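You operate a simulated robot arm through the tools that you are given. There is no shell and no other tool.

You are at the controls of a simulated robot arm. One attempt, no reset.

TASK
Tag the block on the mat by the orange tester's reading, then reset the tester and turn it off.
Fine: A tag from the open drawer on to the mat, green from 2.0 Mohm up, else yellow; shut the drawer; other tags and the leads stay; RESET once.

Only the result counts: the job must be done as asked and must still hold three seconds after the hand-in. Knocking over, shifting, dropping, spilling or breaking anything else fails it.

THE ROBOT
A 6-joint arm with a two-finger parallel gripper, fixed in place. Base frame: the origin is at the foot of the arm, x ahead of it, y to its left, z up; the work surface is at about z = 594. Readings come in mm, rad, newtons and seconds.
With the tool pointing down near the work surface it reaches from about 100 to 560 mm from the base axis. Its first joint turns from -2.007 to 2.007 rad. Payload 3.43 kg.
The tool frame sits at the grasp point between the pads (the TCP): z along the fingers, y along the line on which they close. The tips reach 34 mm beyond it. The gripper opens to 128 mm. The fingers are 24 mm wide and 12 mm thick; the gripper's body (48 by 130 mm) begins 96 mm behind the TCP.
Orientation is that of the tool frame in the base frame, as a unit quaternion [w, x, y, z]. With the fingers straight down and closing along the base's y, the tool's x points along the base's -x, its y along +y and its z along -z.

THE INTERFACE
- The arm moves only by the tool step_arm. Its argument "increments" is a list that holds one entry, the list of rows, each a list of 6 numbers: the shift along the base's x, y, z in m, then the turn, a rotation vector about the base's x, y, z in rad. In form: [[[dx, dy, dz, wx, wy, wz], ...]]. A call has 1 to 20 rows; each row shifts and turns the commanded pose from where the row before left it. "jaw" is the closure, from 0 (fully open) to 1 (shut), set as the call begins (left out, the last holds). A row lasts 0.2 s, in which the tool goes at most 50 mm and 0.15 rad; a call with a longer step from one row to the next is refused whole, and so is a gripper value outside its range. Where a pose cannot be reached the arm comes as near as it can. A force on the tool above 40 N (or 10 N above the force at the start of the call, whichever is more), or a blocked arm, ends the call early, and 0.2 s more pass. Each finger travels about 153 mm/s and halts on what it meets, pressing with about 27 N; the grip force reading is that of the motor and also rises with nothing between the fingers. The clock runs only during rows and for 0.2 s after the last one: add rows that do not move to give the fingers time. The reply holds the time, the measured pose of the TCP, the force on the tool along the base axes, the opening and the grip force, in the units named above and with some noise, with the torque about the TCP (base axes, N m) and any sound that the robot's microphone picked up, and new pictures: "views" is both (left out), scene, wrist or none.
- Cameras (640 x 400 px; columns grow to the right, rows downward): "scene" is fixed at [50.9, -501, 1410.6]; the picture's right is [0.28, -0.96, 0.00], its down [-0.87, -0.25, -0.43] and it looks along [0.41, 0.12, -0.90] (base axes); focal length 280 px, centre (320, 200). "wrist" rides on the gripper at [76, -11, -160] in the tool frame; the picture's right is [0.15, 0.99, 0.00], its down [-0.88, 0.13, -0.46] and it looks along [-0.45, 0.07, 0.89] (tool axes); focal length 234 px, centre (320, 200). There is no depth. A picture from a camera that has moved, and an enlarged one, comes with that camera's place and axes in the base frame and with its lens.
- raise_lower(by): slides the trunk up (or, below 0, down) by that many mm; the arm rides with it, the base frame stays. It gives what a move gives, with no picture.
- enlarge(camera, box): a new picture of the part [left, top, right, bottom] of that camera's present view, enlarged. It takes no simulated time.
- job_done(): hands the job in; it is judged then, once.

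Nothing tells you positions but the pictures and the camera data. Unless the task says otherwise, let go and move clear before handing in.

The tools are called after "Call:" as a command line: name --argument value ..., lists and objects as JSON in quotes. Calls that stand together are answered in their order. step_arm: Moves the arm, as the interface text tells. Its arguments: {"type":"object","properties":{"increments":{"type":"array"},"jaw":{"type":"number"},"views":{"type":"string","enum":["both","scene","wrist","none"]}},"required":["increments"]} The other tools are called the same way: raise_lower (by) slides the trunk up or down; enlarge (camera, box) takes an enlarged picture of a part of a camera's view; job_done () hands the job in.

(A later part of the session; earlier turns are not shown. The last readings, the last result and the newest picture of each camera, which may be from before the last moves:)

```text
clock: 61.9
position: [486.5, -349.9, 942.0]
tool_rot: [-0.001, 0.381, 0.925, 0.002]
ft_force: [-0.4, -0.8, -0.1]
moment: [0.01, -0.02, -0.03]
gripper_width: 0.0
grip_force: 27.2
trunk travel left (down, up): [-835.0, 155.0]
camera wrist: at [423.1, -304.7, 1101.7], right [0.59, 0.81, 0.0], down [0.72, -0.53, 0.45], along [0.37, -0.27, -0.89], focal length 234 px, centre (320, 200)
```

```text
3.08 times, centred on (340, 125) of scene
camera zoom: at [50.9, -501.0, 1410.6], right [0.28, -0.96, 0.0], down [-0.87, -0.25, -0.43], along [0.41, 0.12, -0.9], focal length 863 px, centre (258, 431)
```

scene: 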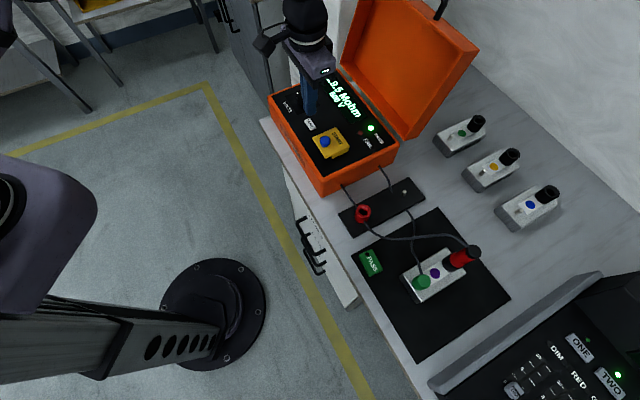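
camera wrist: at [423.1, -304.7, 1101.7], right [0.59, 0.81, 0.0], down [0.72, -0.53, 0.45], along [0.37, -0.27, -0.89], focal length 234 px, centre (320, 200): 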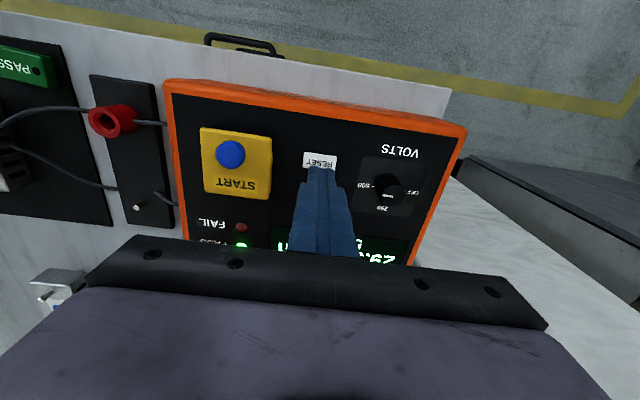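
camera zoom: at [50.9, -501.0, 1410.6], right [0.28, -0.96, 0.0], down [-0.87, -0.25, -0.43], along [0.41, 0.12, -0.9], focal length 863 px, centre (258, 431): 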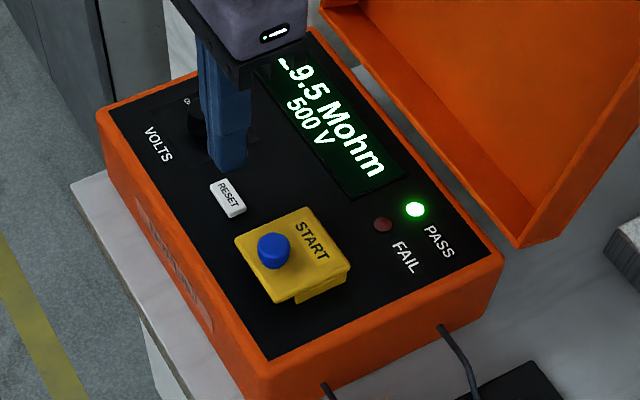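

The view is clear: RESET right under the fingertips, knob pointer at 500, with 250 and OFF each a quarter turn on. I correct ~2 mm and descend to ~10 mm above the key.

Call:
step_arm --increments '[[[-0.0015, 0.001, -0.015, 0, 0, 0], [0, 0, -0.012, 0, 0, 0], [0, 0, 0, 0, 0, 0]]]'

Call:
enlarge --camera "wrist" --box '[220, 100, 420, 260]'

Call:
enlarge --camera "scene" --box '[280, 80, 350, 150]'

```text
clock: 62.7
position: [483.2, -350.5, 913.4]
tool_rot: [0.0, 0.381, 0.924, 0.001]
ft_force: [0.7, -1.1, 0.1]
moment: [0.01, 0.0, 0.0]
gripper_width: 0.4
grip_force: 26.8
trunk travel left (down, up): [-835.0, 155.0]
camera wrist: at [421.1, -304.7, 1074.3], right [0.59, 0.81, 0.0], down [0.72, -0.53, 0.45], along [0.37, -0.27, -0.89], focal length 234 px, centre (320, 200)
```

scene: 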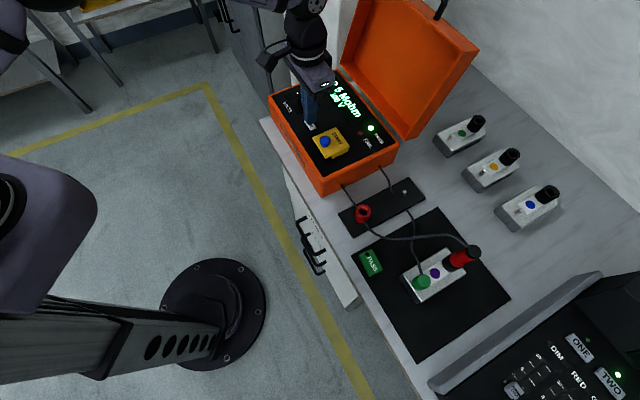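
wrist: 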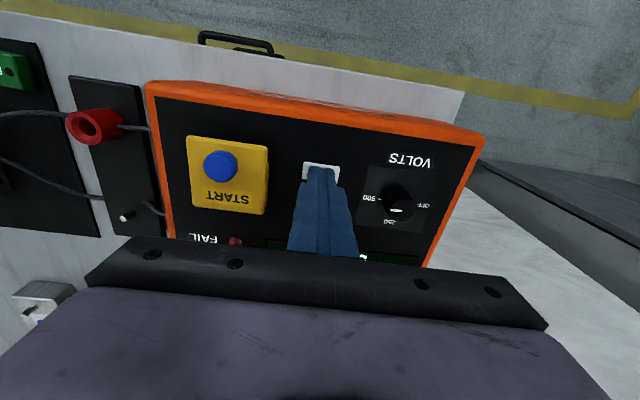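

```text
2.50 times, centred on (320, 180) of wrist
camera zoom: at [421.1, -304.7, 1074.3], right [0.59, 0.81, 0.0], down [0.72, -0.53, 0.45], along [0.37, -0.27, -0.89], focal length 585 px, centre (320, 250)
```

zoom: 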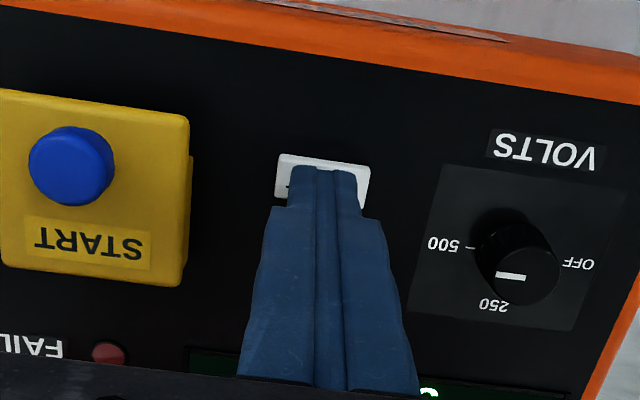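

```text
5.71 times, centred on (315, 115) of scene
camera zoom: at [50.9, -501.0, 1410.6], right [0.28, -0.96, 0.0], down [-0.87, -0.25, -0.43], along [0.41, 0.12, -0.9], focal length 1602 px, centre (349, 686)
```

zoom: 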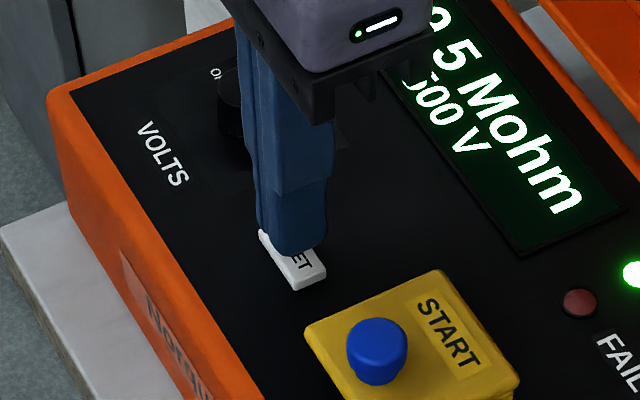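

Fingertips are centred over RESET, about 8 mm above. I press down in small rows, watching force and sound.

Call:
step_arm --increments '[[[0, 0, -0.003, 0, 0, 0], [0, 0, -0.003, 0, 0, 0], [0, 0, -0.002, 0, 0, 0], [0, 0, 0, 0, 0, 0]]]' --views "none"

```text
clock: 63.7
position: [485.4, -349.6, 905.8]
tool_rot: [0.0, 0.382, 0.924, 0.002]
ft_force: [0.0, -0.5, 0.8]
moment: [0.02, -0.01, 0.02]
gripper_width: 0.0
grip_force: 26.6
trunk travel left (down, up): [-835.0, 155.0]
```

Call:
step_arm --increments '[[[0, 0, -0.001, 0, 0, 0], [0, 0, -0.001, 0, 0, 0], [0, 0, 0, 0, 0, 0]]]' --views "none"

```text
clock: 64.5
position: [483.4, -351.1, 902.5]
tool_rot: [-0.001, 0.381, 0.925, 0.001]
ft_force: [-1.1, 0.5, 2.4]
moment: [-0.05, 0.05, -0.01]
gripper_width: 0.0
grip_force: 27.1
trunk travel left (down, up): [-835.0, 155.0]
heard: click
```

A click was heard: RESET is pressed. I lift straight off and check the display.

Call:
step_arm --increments '[[[0, 0, 0.01, 0, 0, 0], [0, 0, 0.03, 0, 0, 0], [0, 0, 0.03, 0, 0, 0], [0, 0, 0, 0, 0, 0]]]'

Call:
enlarge --camera "scene" --box '[260, 60, 420, 190]'

Call:
enlarge --camera "wrist" --box '[200, 100, 480, 260]'

```text
clock: 65.5
position: [484.5, -348.2, 971.7]
tool_rot: [0.0, 0.381, 0.925, 0.001]
ft_force: [0.8, 0.5, -0.1]
moment: [-0.02, 0.02, -0.02]
gripper_width: 0.1
grip_force: 27.5
trunk travel left (down, up): [-835.0, 155.0]
camera wrist: at [422.3, -302.7, 1133.7], right [0.59, 0.81, 0.0], down [0.72, -0.53, 0.45], along [0.37, -0.27, -0.89], focal length 234 px, centre (320, 200)
```

scene: 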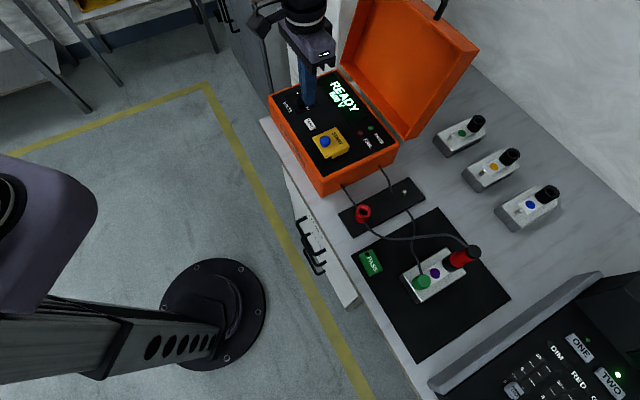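
wrist: 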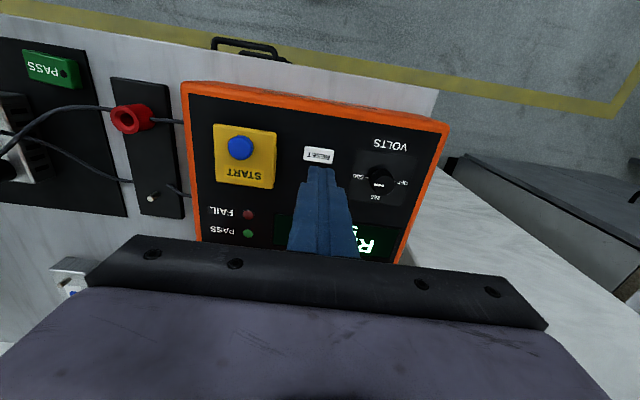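

```text
3.08 times, centred on (340, 125) of scene
camera zoom: at [50.9, -501.0, 1410.6], right [0.28, -0.96, 0.0], down [-0.87, -0.25, -0.43], along [0.41, 0.12, -0.9], focal length 863 px, centre (258, 431)
```

zoom: 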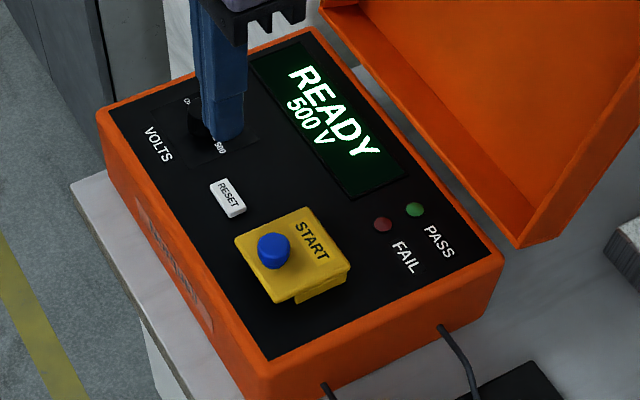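

```text
2.29 times, centred on (340, 180) of wrist
camera zoom: at [422.3, -302.7, 1133.7], right [0.59, 0.81, 0.0], down [0.72, -0.53, 0.45], along [0.37, -0.27, -0.89], focal length 535 px, centre (274, 246)
```

zoom: 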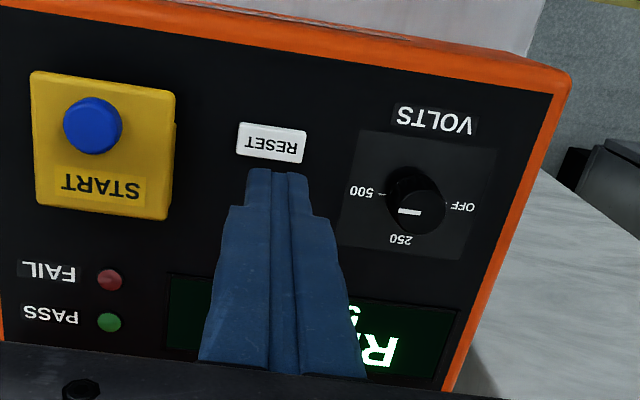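

RESET worked: display shows "READY 500 V" and the PASS lamp is out. Now the knob at ≈(551.7, -306.1), top z≈887, 631 mm out — I'll tilt the tool ~7° outward for reach, turn the gripper to start a 90° counter-clockwise twist, open to ~46 mm and go above it.

Call:
step_arm --increments '[[[0, 0, 0, -0.0582, -0.1049, 0], [0, 0, 0, 0.0134, -0.0074, -0.1266], [0, 0, 0, 0.0134, -0.0074, -0.1266], [0.0215, 0.0145, 0, 0.0134, -0.0074, -0.1266], [0.0215, 0.0145, 0, 0.0134, -0.0074, -0.1266], [0.0215, 0.0146, -0.01, 0, 0, 0], [0, 0, 0, 0, 0, 0]]]' --jaw 0.64

Call:
enlarge --camera "wrist" --box '[220, 80, 420, 240]'

```text
clock: 67.1
position: [549.1, -306.5, 962.8]
tool_rot: [0.059, 0.601, 0.797, 0.009]
ft_force: [0.9, -0.4, 1.0]
moment: [0.0, -0.02, 0.03]
gripper_width: 46.1
grip_force: 0.1
trunk travel left (down, up): [-835.0, 155.0]
camera wrist: at [500.4, -227.4, 1114.0], right [0.91, 0.41, 0.07], down [0.31, -0.78, 0.54], along [0.28, -0.46, -0.84], focal length 234 px, centre (320, 200)
```

scene: 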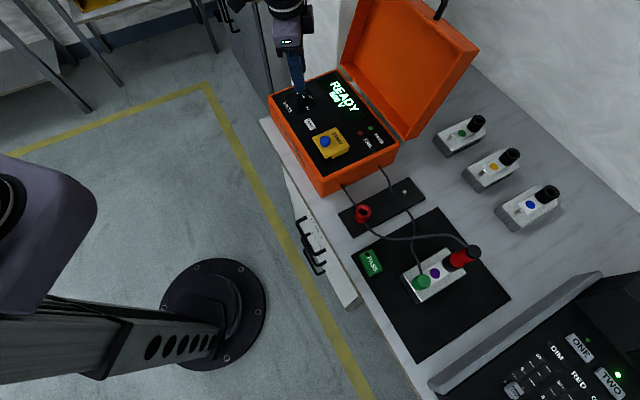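
wrist: 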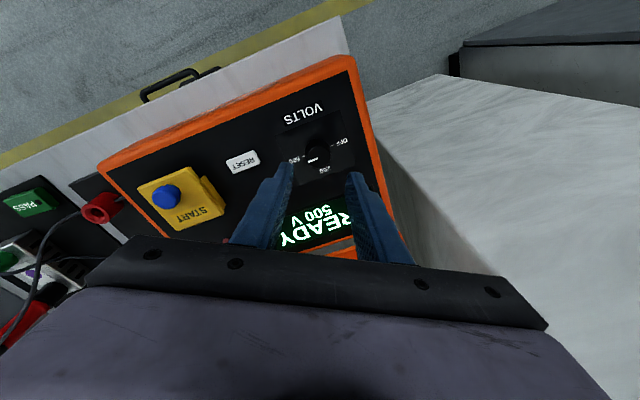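

```text
2.50 times, centred on (320, 160) of wrist
camera zoom: at [500.4, -227.4, 1114.0], right [0.91, 0.41, 0.07], down [0.31, -0.78, 0.54], along [0.28, -0.46, -0.84], focal length 585 px, centre (320, 300)
```

zoom: 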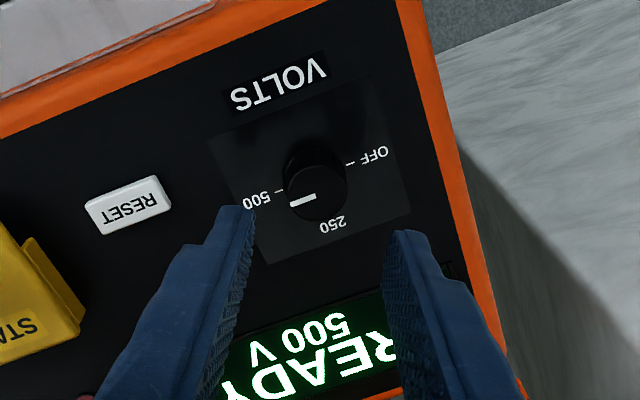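

The knob is between the fingers' midline within a few mm, pointer at 500. I correct by (+2.1, +2.7) mm and descend 30 mm for a final check.

Call:
step_arm --increments '[[[0.0021, 0.0027, -0.015, 0, 0, 0], [0, 0, -0.015, 0, 0, 0], [0, 0, 0, 0, 0, 0]]]' --views "both"

Call:
enlarge --camera "wrist" --box '[240, 100, 400, 220]'

Call:
enlarge --camera "scene" --box '[270, 60, 350, 130]'

```text
clock: 67.9
position: [552.3, -303.5, 932.8]
tool_rot: [0.059, 0.601, 0.797, 0.009]
ft_force: [-0.2, -0.4, -0.3]
moment: [0.03, 0.03, 0.0]
gripper_width: 46.1
grip_force: 0.1
trunk travel left (down, up): [-835.0, 155.0]
camera wrist: at [502.4, -224.4, 1083.7], right [0.91, 0.42, 0.07], down [0.32, -0.78, 0.54], along [0.28, -0.46, -0.84], focal length 234 px, centre (320, 200)
```

scene: 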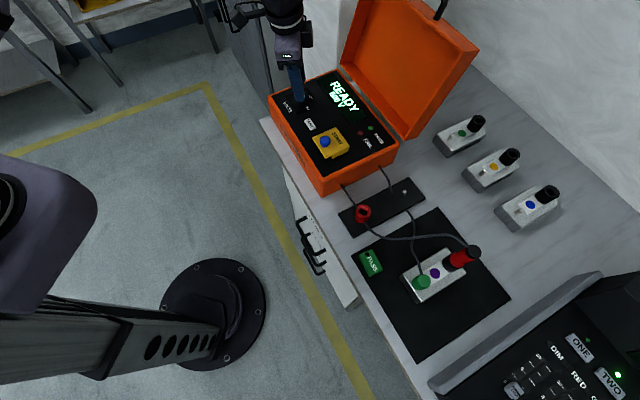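
wrist: 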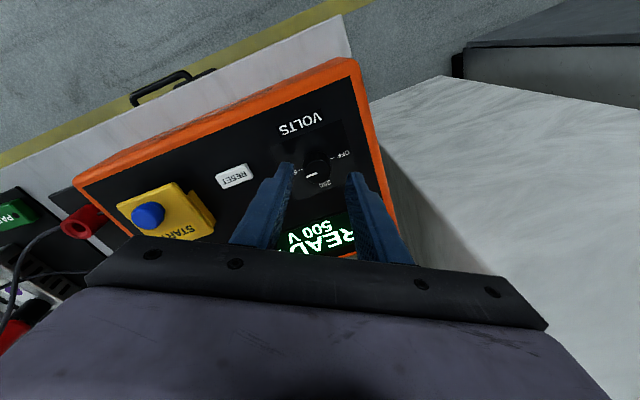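

```text
3.33 times, centred on (320, 160) of wrist
camera zoom: at [502.4, -224.4, 1083.7], right [0.91, 0.42, 0.07], down [0.32, -0.78, 0.54], along [0.28, -0.46, -0.84], focal length 781 px, centre (320, 333)
```

zoom: 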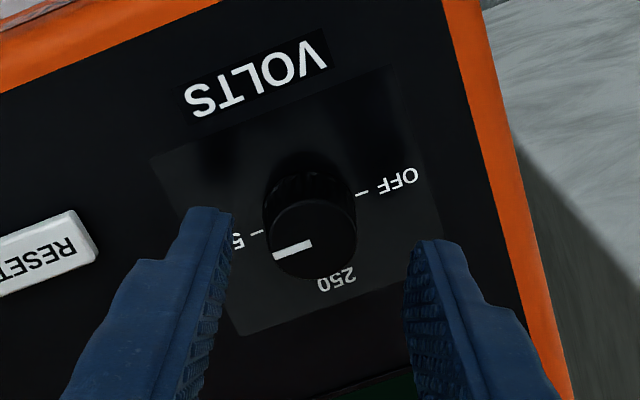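

```text
5.71 times, centred on (310, 95) of scene
camera zoom: at [50.9, -501.0, 1410.6], right [0.28, -0.96, 0.0], down [-0.87, -0.25, -0.43], along [0.41, 0.12, -0.9], focal length 1602 px, centre (377, 800)
```

zoom: 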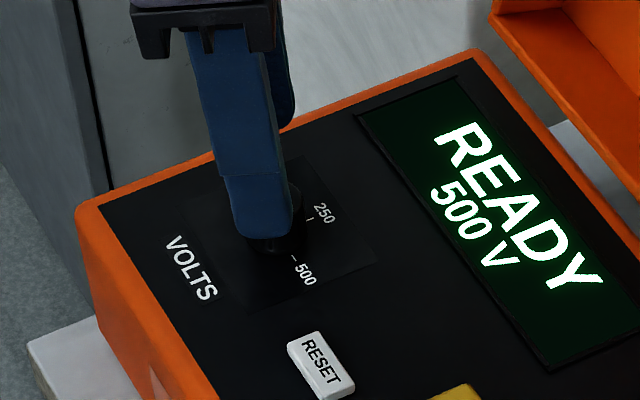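

The knob is centred to ~1 mm. I lower the last 27 mm so the tips straddle it, staying ~4 mm above the panel.

Call:
step_arm --increments '[[[0, -0.001, -0.01, 0, 0, 0], [0, 0, -0.01, 0, 0, 0], [0, 0, -0.006, 0, 0, 0], [0, 0, 0, 0, 0, 0]]]' --views "both"

Call:
enlarge --camera "wrist" --box '[240, 100, 400, 220]'

Call:
enlarge --camera "scene" --box '[270, 60, 350, 130]'

```text
clock: 68.9
position: [550.1, -306.3, 908.3]
tool_rot: [0.059, 0.6, 0.798, 0.009]
ft_force: [0.2, -0.5, 0.2]
moment: [0.0, 0.03, -0.04]
gripper_width: 46.2
grip_force: 0.0
trunk travel left (down, up): [-835.0, 155.0]
camera wrist: at [501.4, -225.8, 1058.8], right [0.91, 0.42, 0.07], down [0.32, -0.78, 0.54], along [0.28, -0.46, -0.84], focal length 234 px, centre (320, 200)
```

scene: 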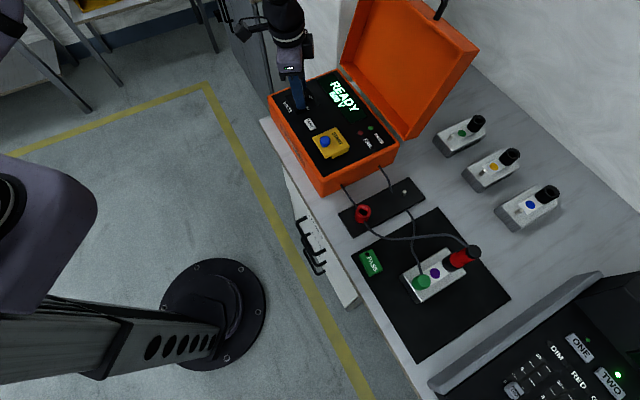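
wrist: 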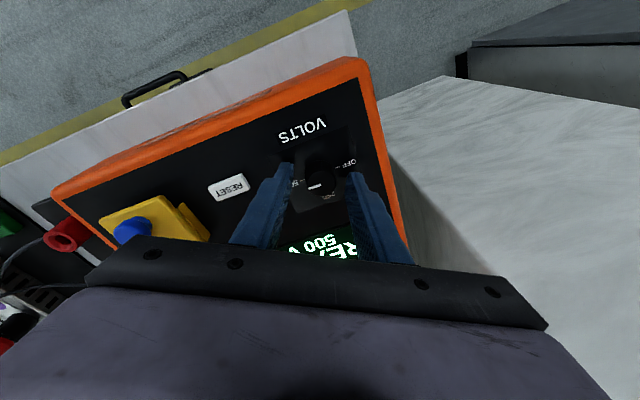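

```text
3.33 times, centred on (320, 160) of wrist
camera zoom: at [501.4, -225.8, 1058.8], right [0.91, 0.42, 0.07], down [0.32, -0.78, 0.54], along [0.28, -0.46, -0.84], focal length 781 px, centre (320, 333)
```

zoom: 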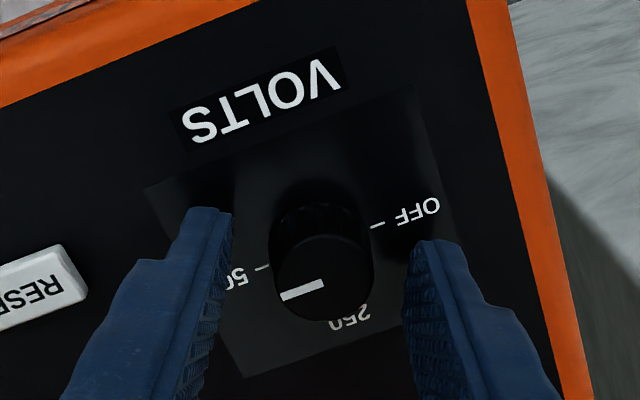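

```text
5.71 times, centred on (310, 95) of scene
camera zoom: at [50.9, -501.0, 1410.6], right [0.28, -0.96, 0.0], down [-0.87, -0.25, -0.43], along [0.41, 0.12, -0.9], focal length 1602 px, centre (377, 800)
```

zoom: 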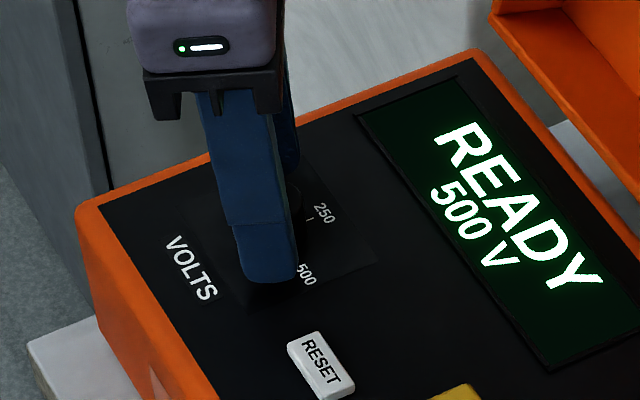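

The knob is between the pads with ~13 mm overlap. I go 2 mm lower and close on it.

Call:
step_arm --increments '[[[0.0005, 0, -0.002, 0, 0, 0], [0, 0, 0, 0, 0, 0], [0, 0, 0, 0, 0, 0]]]' --jaw 1.0 --views "wrist"

```text
clock: 69.7
position: [551.3, -305.0, 907.2]
tool_rot: [0.061, 0.601, 0.797, 0.009]
ft_force: [-0.5, 0.3, 13.8]
moment: [0.79, 0.85, 0.01]
gripper_width: 26.7
grip_force: 44.9
trunk travel left (down, up): [-835.0, 155.0]
camera wrist: at [501.5, -225.5, 1058.4], right [0.91, 0.42, 0.08], down [0.31, -0.78, 0.54], along [0.28, -0.46, -0.84], focal length 234 px, centre (320, 200)
```

wrist: 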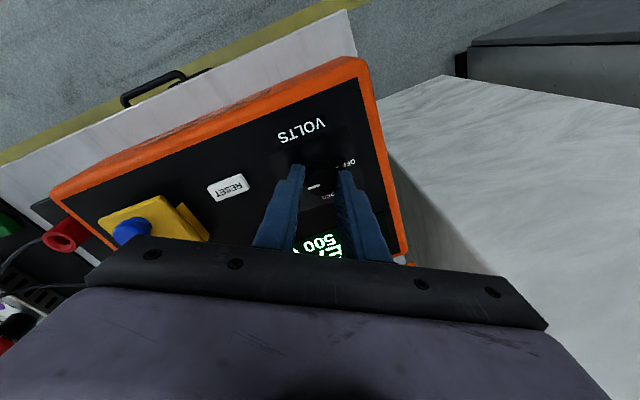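

Gripped (26.7 mm wide). I twist counter-clockwise about the tool axis, first ~46°, and check.

Call:
step_arm --increments '[[[0, 0, 0, -0.0105, 0.0058, 0.0993], [0, 0, 0, -0.0105, 0.0058, 0.0993], [0, 0, 0, -0.0105, 0.0058, 0.0993], [0, 0, 0, -0.0105, 0.0058, 0.0993], [0, 0, 0, -0.0105, 0.0058, 0.0993], [0, 0, 0, -0.0105, 0.0058, 0.0993], [0, 0, 0, -0.0105, 0.0058, 0.0993], [0, 0, 0, -0.0105, 0.0058, 0.0993]]]' --views "both"

Call:
enlarge --camera "wrist" --box '[240, 100, 400, 220]'

```text
clock: 71.5
position: [550.6, -304.9, 906.4]
tool_rot: [0.059, 0.242, 0.968, -0.014]
ft_force: [2.3, -6.0, 15.0]
moment: [0.23, 0.21, -0.01]
gripper_width: 26.8
grip_force: 45.2
trunk travel left (down, up): [-835.0, 155.0]
camera wrist: at [461.3, -270.0, 1055.7], right [0.34, 0.94, -0.02], down [0.78, -0.27, 0.56], along [0.52, -0.2, -0.83], focal length 234 px, centre (320, 200)
```

scene: 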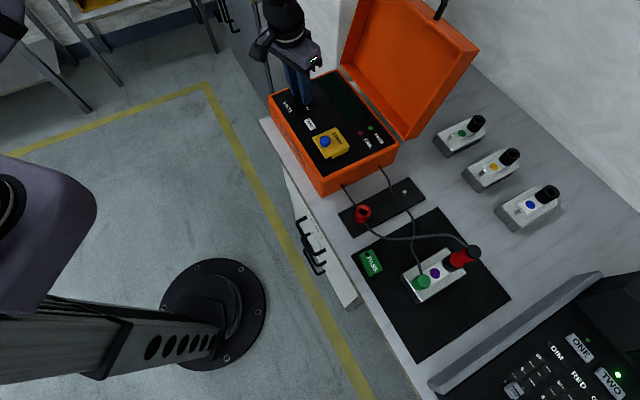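
wrist: 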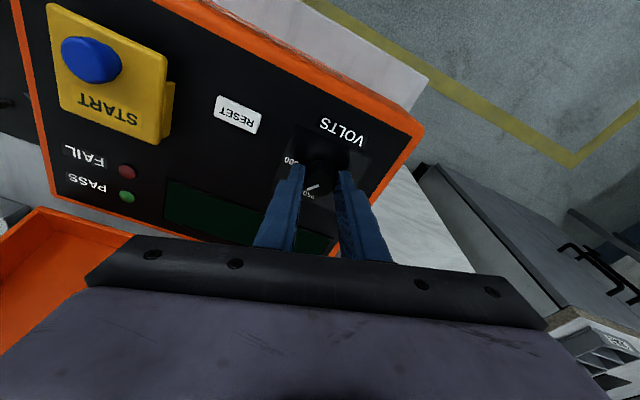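

```text
3.33 times, centred on (320, 160) of wrist
camera zoom: at [461.3, -270.0, 1055.7], right [0.34, 0.94, -0.02], down [0.78, -0.27, 0.56], along [0.52, -0.2, -0.83], focal length 781 px, centre (320, 333)
```

zoom: 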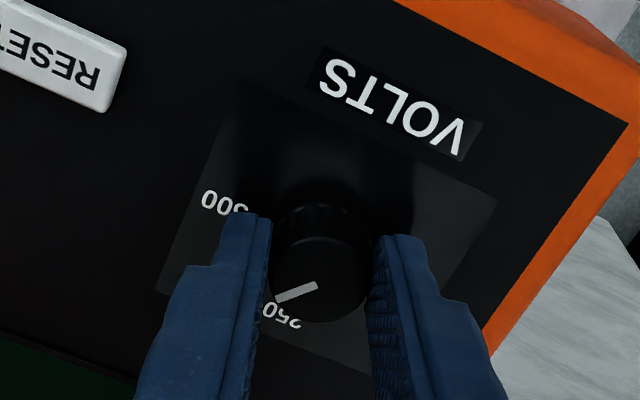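

The knob turns with the gripper (pointer halfway toward 250; display now blank between positions). I continue another ~46° to 250.

Call:
step_arm --increments '[[[0, 0, 0, -0.0105, 0.0058, 0.0993], [0, 0, 0, -0.0105, 0.0058, 0.0993], [0, 0, 0, -0.0105, 0.0058, 0.0993], [0, 0, 0, -0.0105, 0.0058, 0.0993], [0, 0, 0, -0.0105, 0.0058, 0.0993], [0, 0, 0, -0.0105, 0.0058, 0.0993], [0, 0, 0, -0.0105, 0.0058, 0.0993], [0, 0, 0, -0.0105, 0.0058, 0.0993]]]' --views "both"

Call:
enlarge --camera "wrist" --box '[240, 100, 400, 220]'

Call:
enlarge --camera "scene" --box '[260, 60, 420, 190]'

```text
clock: 73.3
position: [551.7, -306.2, 905.2]
tool_rot: [0.047, -0.154, 0.986, -0.036]
ft_force: [3.8, -8.1, 10.6]
moment: [0.89, -1.08, -0.04]
gripper_width: 26.9
grip_force: 44.9
trunk travel left (down, up): [-835.0, 155.0]
camera wrist: at [464.8, -329.8, 1059.2], right [-0.44, 0.89, -0.1], down [0.75, 0.42, 0.51], along [0.5, 0.15, -0.85], focal length 234 px, centre (320, 200)
```

scene: 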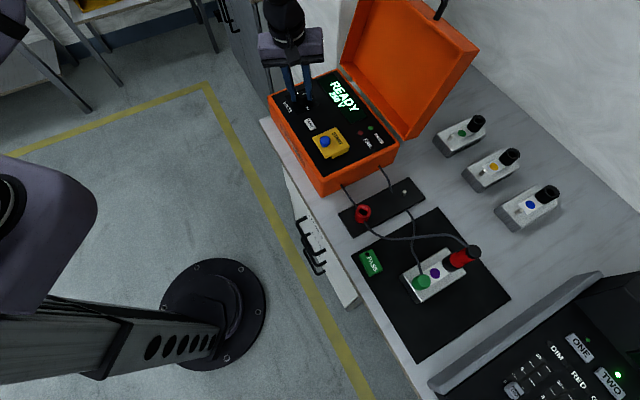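
wrist: 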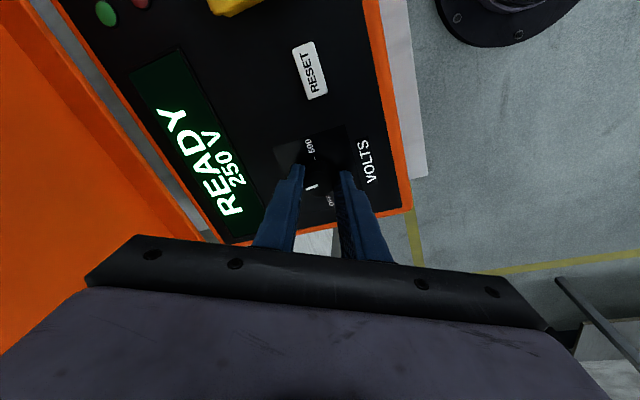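

```text
3.33 times, centred on (320, 160) of wrist
camera zoom: at [464.8, -329.8, 1059.2], right [-0.44, 0.89, -0.1], down [0.75, 0.42, 0.51], along [0.5, 0.15, -0.85], focal length 781 px, centre (320, 333)
```

zoom: 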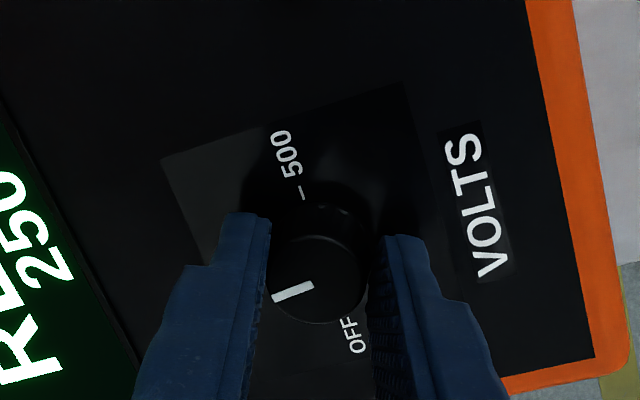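

```text
3.08 times, centred on (340, 125) of scene
camera zoom: at [50.9, -501.0, 1410.6], right [0.28, -0.96, 0.0], down [-0.87, -0.25, -0.43], along [0.41, 0.12, -0.9], focal length 863 px, centre (258, 431)
```

zoom: 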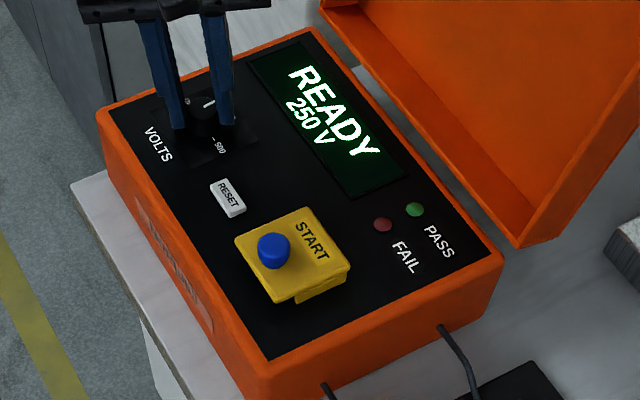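

The tester shows "READY 250 V" — halfway. I open the fingers, lift clear, and turn the gripper back for the second quarter-turn.

Call:
step_arm --increments '[[[0, 0, 0, 0, 0, 0], [0, 0, 0, 0, 0, 0], [0, 0, 0.015, 0, 0, 0], [0, 0, 0.02, 0, 0, 0], [0, 0, 0, 0, 0, 0]]]' --jaw 0.64 --views "both"

Call:
enlarge --camera "wrist" --box '[220, 80, 420, 220]'

```text
clock: 74.5
position: [551.1, -305.0, 938.1]
tool_rot: [0.046, -0.153, 0.986, -0.036]
ft_force: [-0.2, 0.4, -0.4]
moment: [-0.01, 0.01, 0.03]
gripper_width: 45.9
grip_force: 0.0
trunk travel left (down, up): [-835.0, 155.0]
camera wrist: at [465.8, -328.5, 1093.5], right [-0.44, 0.9, -0.1], down [0.75, 0.42, 0.51], along [0.5, 0.15, -0.85], focal length 234 px, centre (320, 200)
```

scene: 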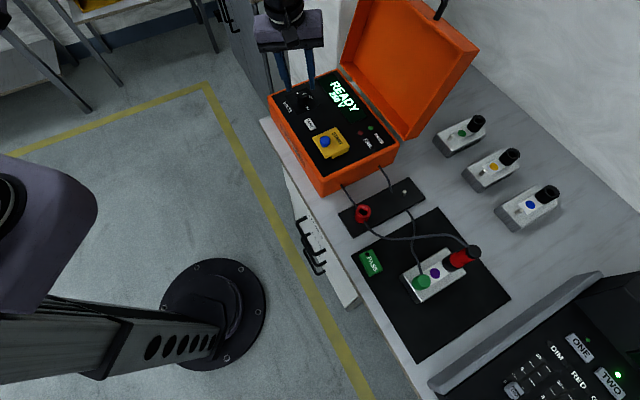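
wrist: 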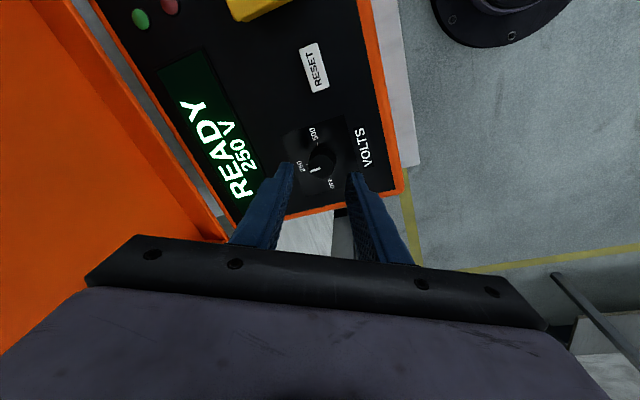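

```text
2.86 times, centred on (320, 150) of wrist
camera zoom: at [465.8, -328.5, 1093.5], right [-0.44, 0.9, -0.1], down [0.75, 0.42, 0.51], along [0.5, 0.15, -0.85], focal length 669 px, centre (320, 343)
```

zoom: 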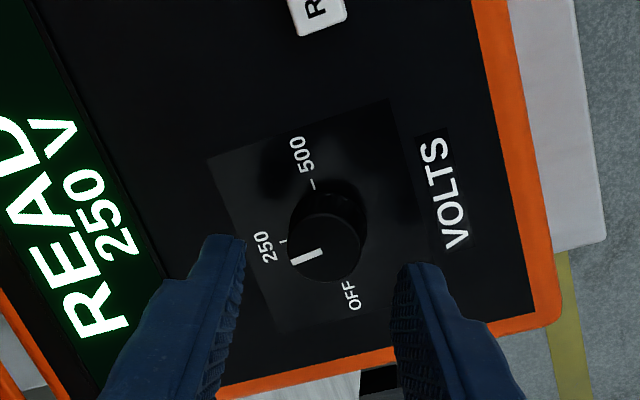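

Pointer rests at 250. I rotate the gripper back ~92° above the knob.

Call:
step_arm --increments '[[[0, 0, 0, 0.0152, -0.0085, -0.1444], [0, 0, 0, 0.0152, -0.0085, -0.1444], [0, 0, 0, 0.0152, -0.0085, -0.1444], [0, 0, 0, 0.0152, -0.0085, -0.1444], [0, 0, 0, 0.0152, -0.0085, -0.1444], [0, 0, 0, 0.0152, -0.0085, -0.1444], [0, 0, 0, 0.0152, -0.0085, -0.1444], [0, 0, 0, 0.0152, -0.0085, -0.1444], [0, 0, 0, 0.0152, -0.0085, -0.1444], [0, 0, 0, 0.0152, -0.0085, -0.1444], [0, 0, 0, 0.0152, -0.0085, -0.1444], [0, 0, 0, 0, 0, 0]]]' --views "both"

Call:
enlarge --camera "wrist" --box '[240, 100, 400, 220]'

```text
clock: 77.1
position: [550.9, -304.8, 940.1]
tool_rot: [0.06, 0.602, 0.796, 0.01]
ft_force: [-0.7, 0.5, -0.1]
moment: [0.02, -0.01, 0.02]
gripper_width: 46.1
grip_force: 0.0
trunk travel left (down, up): [-835.0, 155.0]
camera wrist: at [502.0, -224.6, 1091.8], right [0.91, 0.41, 0.07], down [0.31, -0.78, 0.54], along [0.28, -0.46, -0.84], focal length 234 px, centre (320, 200)
```

scene: 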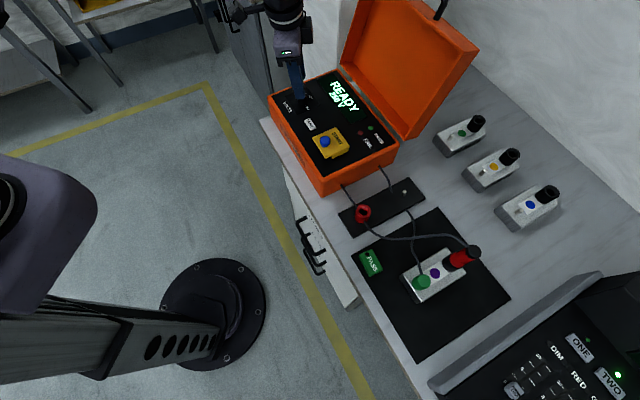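
wrist: 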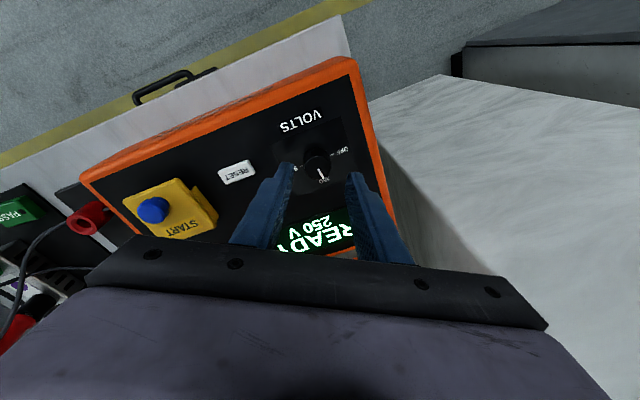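

```text
3.33 times, centred on (320, 160) of wrist
camera zoom: at [502.0, -224.6, 1091.8], right [0.91, 0.41, 0.07], down [0.31, -0.78, 0.54], along [0.28, -0.46, -0.84], focal length 781 px, centre (320, 333)
```

zoom: 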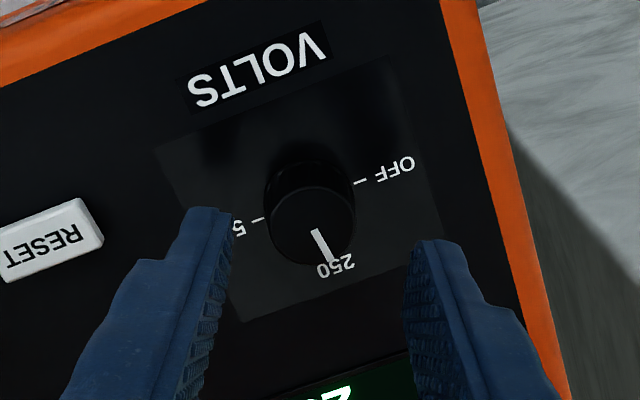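

Pointer is at 250 and the gripper is aligned again. I descend, grip, then twist the second quarter.

Call:
step_arm --increments '[[[0, 0, -0.012, 0, 0, 0], [0, 0, -0.012, 0, 0, 0], [0, 0, -0.01, 0, 0, 0], [0, 0, 0, 0, 0, 0]]]' --views "none"

Call:
step_arm --increments '[[[0, 0, 0, 0, 0, 0], [0, 0, 0, 0, 0, 0], [0, 0, 0, 0, 0, 0]]]' --jaw 1.0 --views "wrist"

```text
clock: 78.1
position: [550.4, -304.7, 905.2]
tool_rot: [0.06, 0.6, 0.798, 0.01]
ft_force: [0.0, -0.3, -0.2]
moment: [0.0, 0.03, -0.01]
gripper_width: 46.0
grip_force: 0.1
trunk travel left (down, up): [-835.0, 155.0]
```

```text
clock: 78.9
position: [550.4, -304.2, 906.3]
tool_rot: [0.06, 0.6, 0.798, 0.009]
ft_force: [4.0, 0.8, 0.1]
moment: [-0.18, 0.45, 0.04]
gripper_width: 26.7
grip_force: 44.5
trunk travel left (down, up): [-835.0, 155.0]
camera wrist: at [501.5, -224.6, 1057.6], right [0.91, 0.42, 0.07], down [0.32, -0.78, 0.54], along [0.28, -0.46, -0.84], focal length 234 px, centre (320, 200)
```

wrist: 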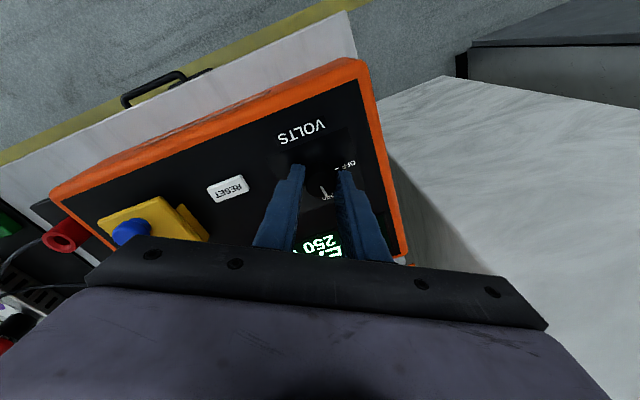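

Gripped again. I twist counter-clockwise ~90° toward OFF.

Call:
step_arm --increments '[[[0, 0, 0, -0.0105, 0.0058, 0.0993], [0, 0, 0, -0.0105, 0.0058, 0.0993], [0, 0, 0, -0.0105, 0.0058, 0.0993], [0, 0, 0, -0.0105, 0.0058, 0.0993], [0, 0, 0, -0.0105, 0.0058, 0.0993], [0, 0, 0, -0.0105, 0.0058, 0.0993], [0, 0, 0, -0.0105, 0.0058, 0.0993], [0, 0, 0, -0.0105, 0.0058, 0.0993], [0, 0, 0, -0.0105, 0.0058, 0.0993], [0, 0, 0, -0.0105, 0.0058, 0.0993], [0, 0, 0, -0.0105, 0.0058, 0.0993], [0, 0, 0, -0.0105, 0.0058, 0.0993], [0, 0, 0, -0.0105, 0.0058, 0.0993], [0, 0, 0, -0.0105, 0.0058, 0.0993], [0, 0, 0, -0.0105, 0.0058, 0.0993]]]' --views "both"

Call:
enlarge --camera "wrist" --box '[240, 100, 400, 220]'

Call:
enlarge --camera "scene" --box '[260, 60, 420, 190]'

```text
clock: 82.1
position: [550.4, -306.2, 906.8]
tool_rot: [0.05, -0.104, 0.993, -0.033]
ft_force: [-9.7, -8.0, 4.3]
moment: [0.52, -0.41, -0.52]
gripper_width: 26.4
grip_force: 45.4
trunk travel left (down, up): [-835.0, 155.0]
camera wrist: at [460.9, -323.0, 1059.6], right [-0.34, 0.93, -0.09], down [0.78, 0.34, 0.52], along [0.52, 0.11, -0.85], focal length 234 px, centre (320, 200)
```

scene: 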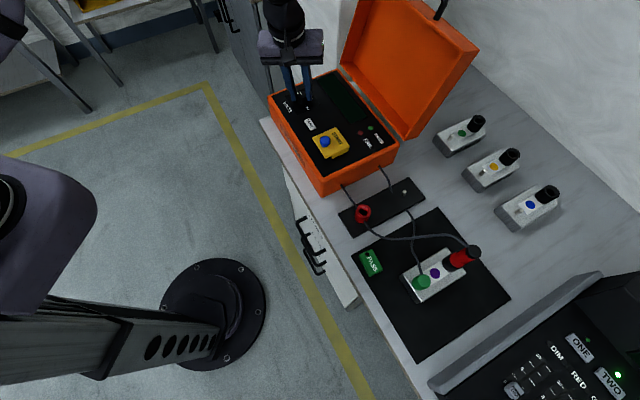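
wrist: 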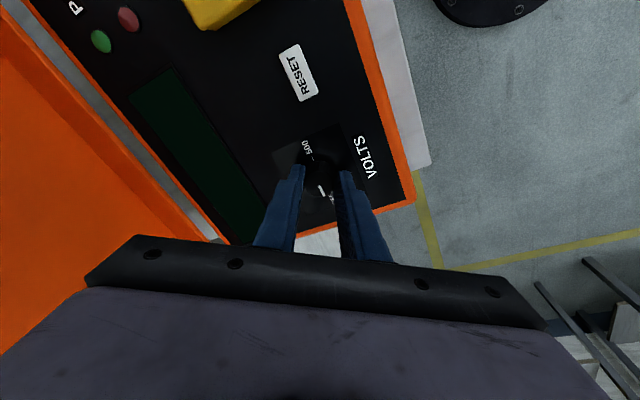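

```text
3.33 times, centred on (320, 160) of wrist
camera zoom: at [460.9, -323.0, 1059.6], right [-0.34, 0.93, -0.09], down [0.78, 0.34, 0.52], along [0.52, 0.11, -0.85], focal length 781 px, centre (320, 333)
```

zoom: 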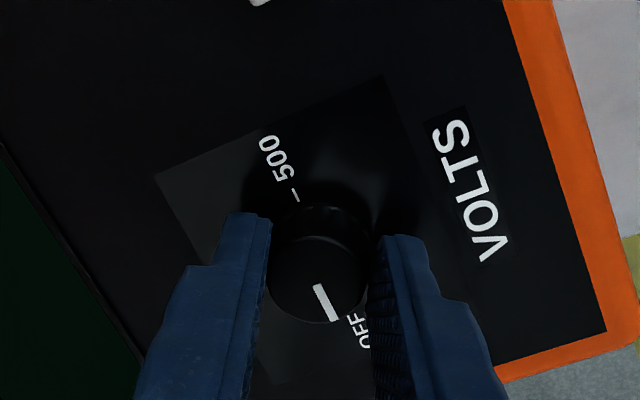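

```text
3.08 times, centred on (340, 125) of scene
camera zoom: at [50.9, -501.0, 1410.6], right [0.28, -0.96, 0.0], down [-0.87, -0.25, -0.43], along [0.41, 0.12, -0.9], focal length 863 px, centre (258, 431)
```

zoom: 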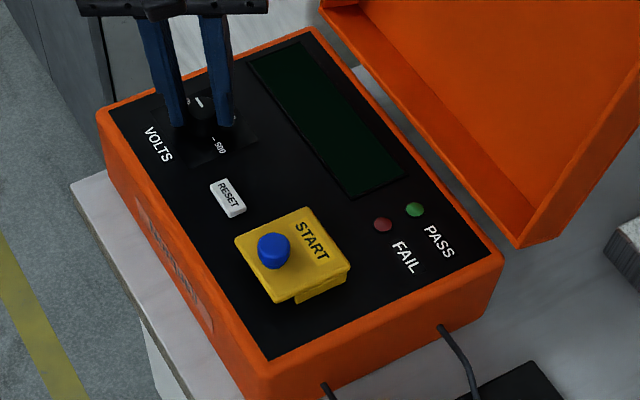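

The display is dark and the pointer is at OFF; a −0.5 N·m torque suggests it has met its end stop. I release, lift clear and check.

Call:
step_arm --increments '[[[0, 0, 0, 0, 0, 0], [0, 0, 0, 0, 0, 0], [0, 0, 0.015, 0, 0, 0], [0, 0, 0.03, 0, 0, 0], [0, 0, 0, 0, 0, 0]]]' --jaw 0.6 --views "both"

Call:
enlarge --camera "wrist" --box '[240, 80, 400, 200]'

Call:
enlarge --camera "scene" --box '[270, 60, 350, 130]'

```text
clock: 83.3
position: [549.8, -304.7, 951.4]
tool_rot: [0.049, -0.103, 0.993, -0.033]
ft_force: [-1.0, -0.4, 0.8]
moment: [0.03, -0.01, -0.01]
gripper_width: 51.2
grip_force: 0.1
trunk travel left (down, up): [-835.0, 155.0]
camera wrist: at [462.0, -322.0, 1104.7], right [-0.34, 0.93, -0.09], down [0.78, 0.34, 0.52], along [0.52, 0.11, -0.85], focal length 234 px, centre (320, 200)
```

scene: 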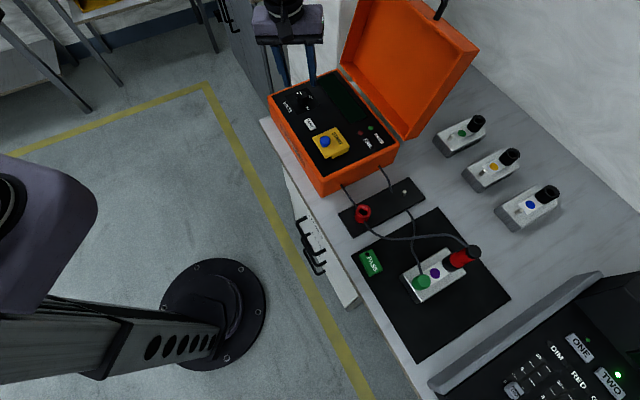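
wrist: 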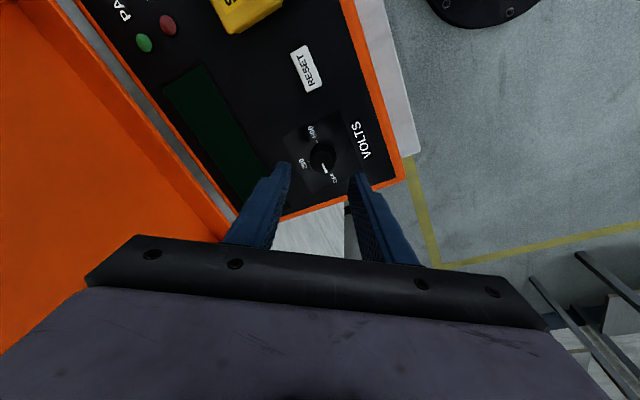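

```text
3.33 times, centred on (320, 140) of wrist
camera zoom: at [462.0, -322.0, 1104.7], right [-0.34, 0.93, -0.09], down [0.78, 0.34, 0.52], along [0.52, 0.11, -0.85], focal length 781 px, centre (320, 400)
```

zoom: 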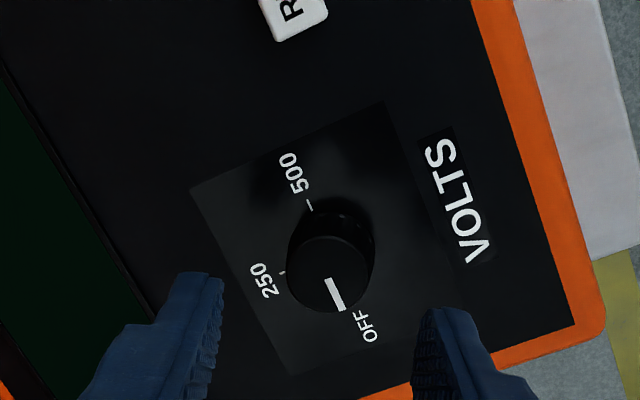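

```text
5.71 times, centred on (310, 95) of scene
camera zoom: at [50.9, -501.0, 1410.6], right [0.28, -0.96, 0.0], down [-0.87, -0.25, -0.43], along [0.41, 0.12, -0.9], focal length 1602 px, centre (377, 800)
```

zoom: 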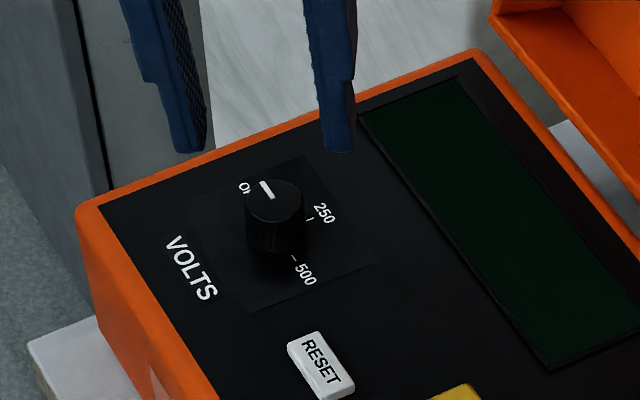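

The pointer lines up with OFF and the display is dark. I zoom in once more to be sure of the alignment with the OFF tick.

Call:
enlarge --camera "wrist" --box '[290, 115, 360, 165]'

Call:
enlarge --camera "scene" --box '[284, 78, 328, 114]'

```text
8.00 times, centred on (325, 140) of wrist
camera zoom: at [462.0, -322.0, 1104.7], right [-0.34, 0.93, -0.09], down [0.78, 0.34, 0.52], along [0.52, 0.11, -0.85], focal length 1873 px, centre (280, 680)
```

zoom: 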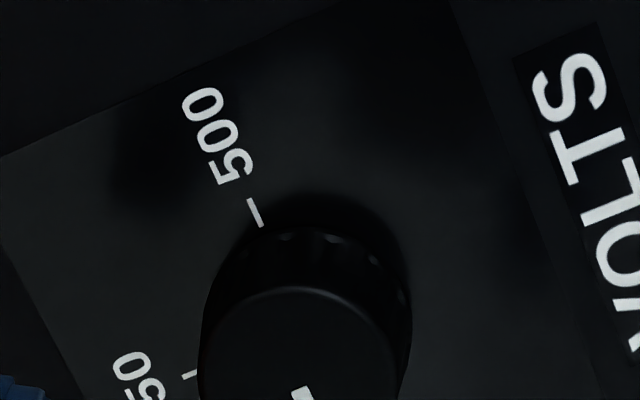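

```text
11.11 times, centred on (306, 96) of scene
camera zoom: at [50.9, -501.0, 1410.6], right [0.28, -0.96, 0.0], down [-0.87, -0.25, -0.43], along [0.41, 0.12, -0.9], focal length 3116 px, centre (476, 1356)
```

zoom: 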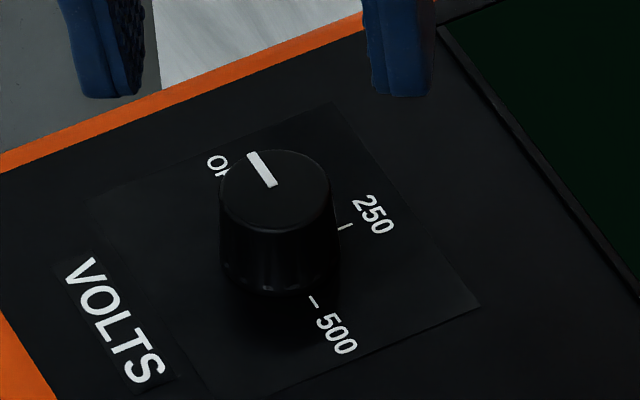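

The pointer is exactly on OFF. I retreat up and back from the tester and straighten the tool, then do a final check of the whole scene.

Call:
step_arm --increments '[[[0, 0, 0.03, 0, 0, 0], [-0.017, 0.0095, 0.035, 0, 0, 0], [-0.034, 0.019, 0.02, 0.0291, 0.0525, 0], [-0.034, 0.019, 0.01, 0.0291, 0.0525, 0], [-0.034, 0.019, 0, 0, 0, 0], [-0.034, 0.019, 0, 0, 0, 0], [-0.034, 0.019, 0, 0, 0, 0], [0, 0, 0, 0, 0, 0], [0, 0, 0, 0, 0, 0]]]' --views "both"

Call:
enlarge --camera "scene" --box '[260, 60, 420, 190]'

Call:
enlarge --camera "scene" --box '[280, 160, 520, 370]'

```text
clock: 85.3
position: [362.3, -199.4, 1046.5]
tool_rot: [-0.001, -0.105, 0.995, 0.001]
ft_force: [0.4, -0.6, 0.7]
moment: [-0.03, -0.02, -0.01]
gripper_width: 51.1
grip_force: 0.1
trunk travel left (down, up): [-835.0, 155.0]
camera wrist: at [289.7, -225.3, 1205.6], right [-0.35, 0.94, 0.0], down [0.83, 0.31, 0.46], along [0.43, 0.16, -0.89], focal length 234 px, centre (320, 200)
```

scene: 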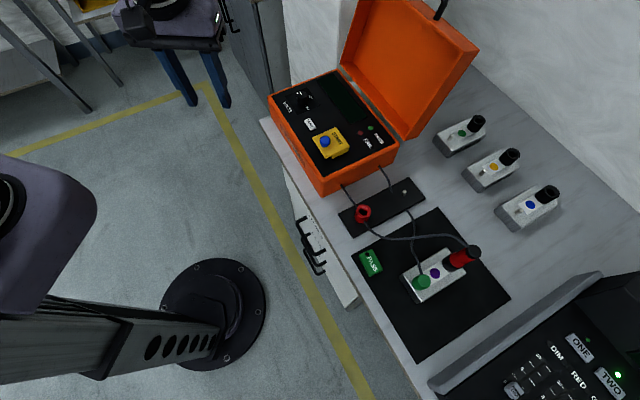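
wrist: 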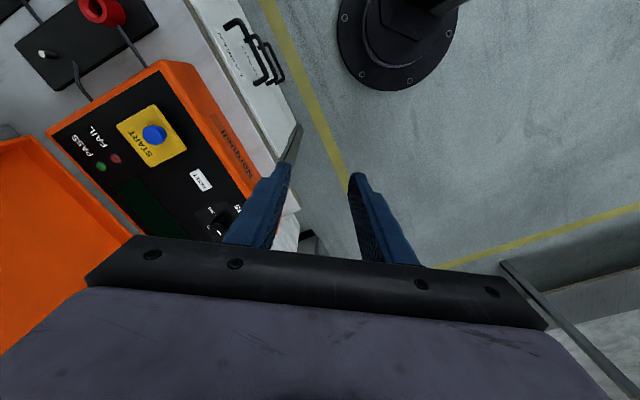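

```text
3.08 times, centred on (340, 125) of scene
camera zoom: at [50.9, -501.0, 1410.6], right [0.28, -0.96, 0.0], down [-0.87, -0.25, -0.43], along [0.41, 0.12, -0.9], focal length 863 px, centre (258, 431)
```

zoom: 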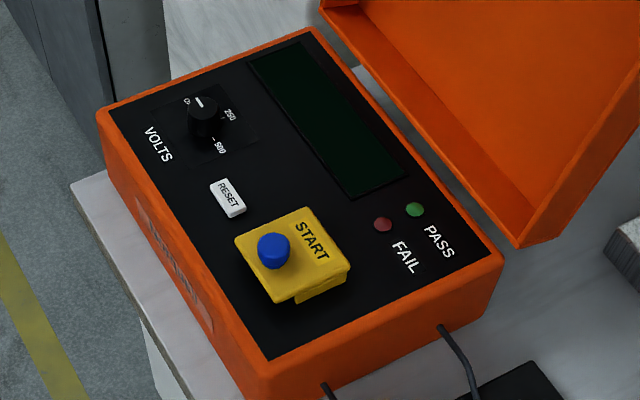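

```text
1.90 times, centred on (400, 265) of scene
camera zoom: at [50.9, -501.0, 1410.6], right [0.28, -0.96, 0.0], down [-0.87, -0.25, -0.43], along [0.41, 0.12, -0.9], focal length 534 px, centre (168, 76)
```

zoom: 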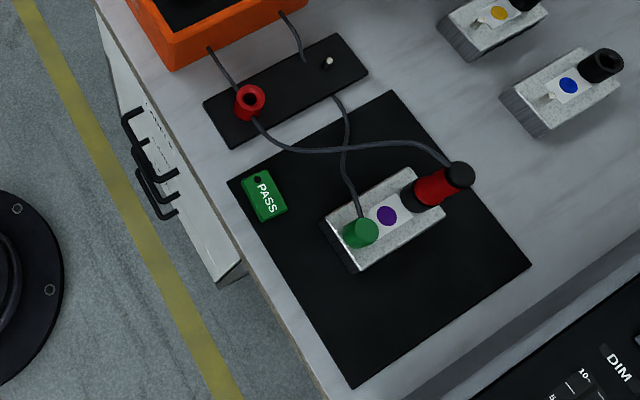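

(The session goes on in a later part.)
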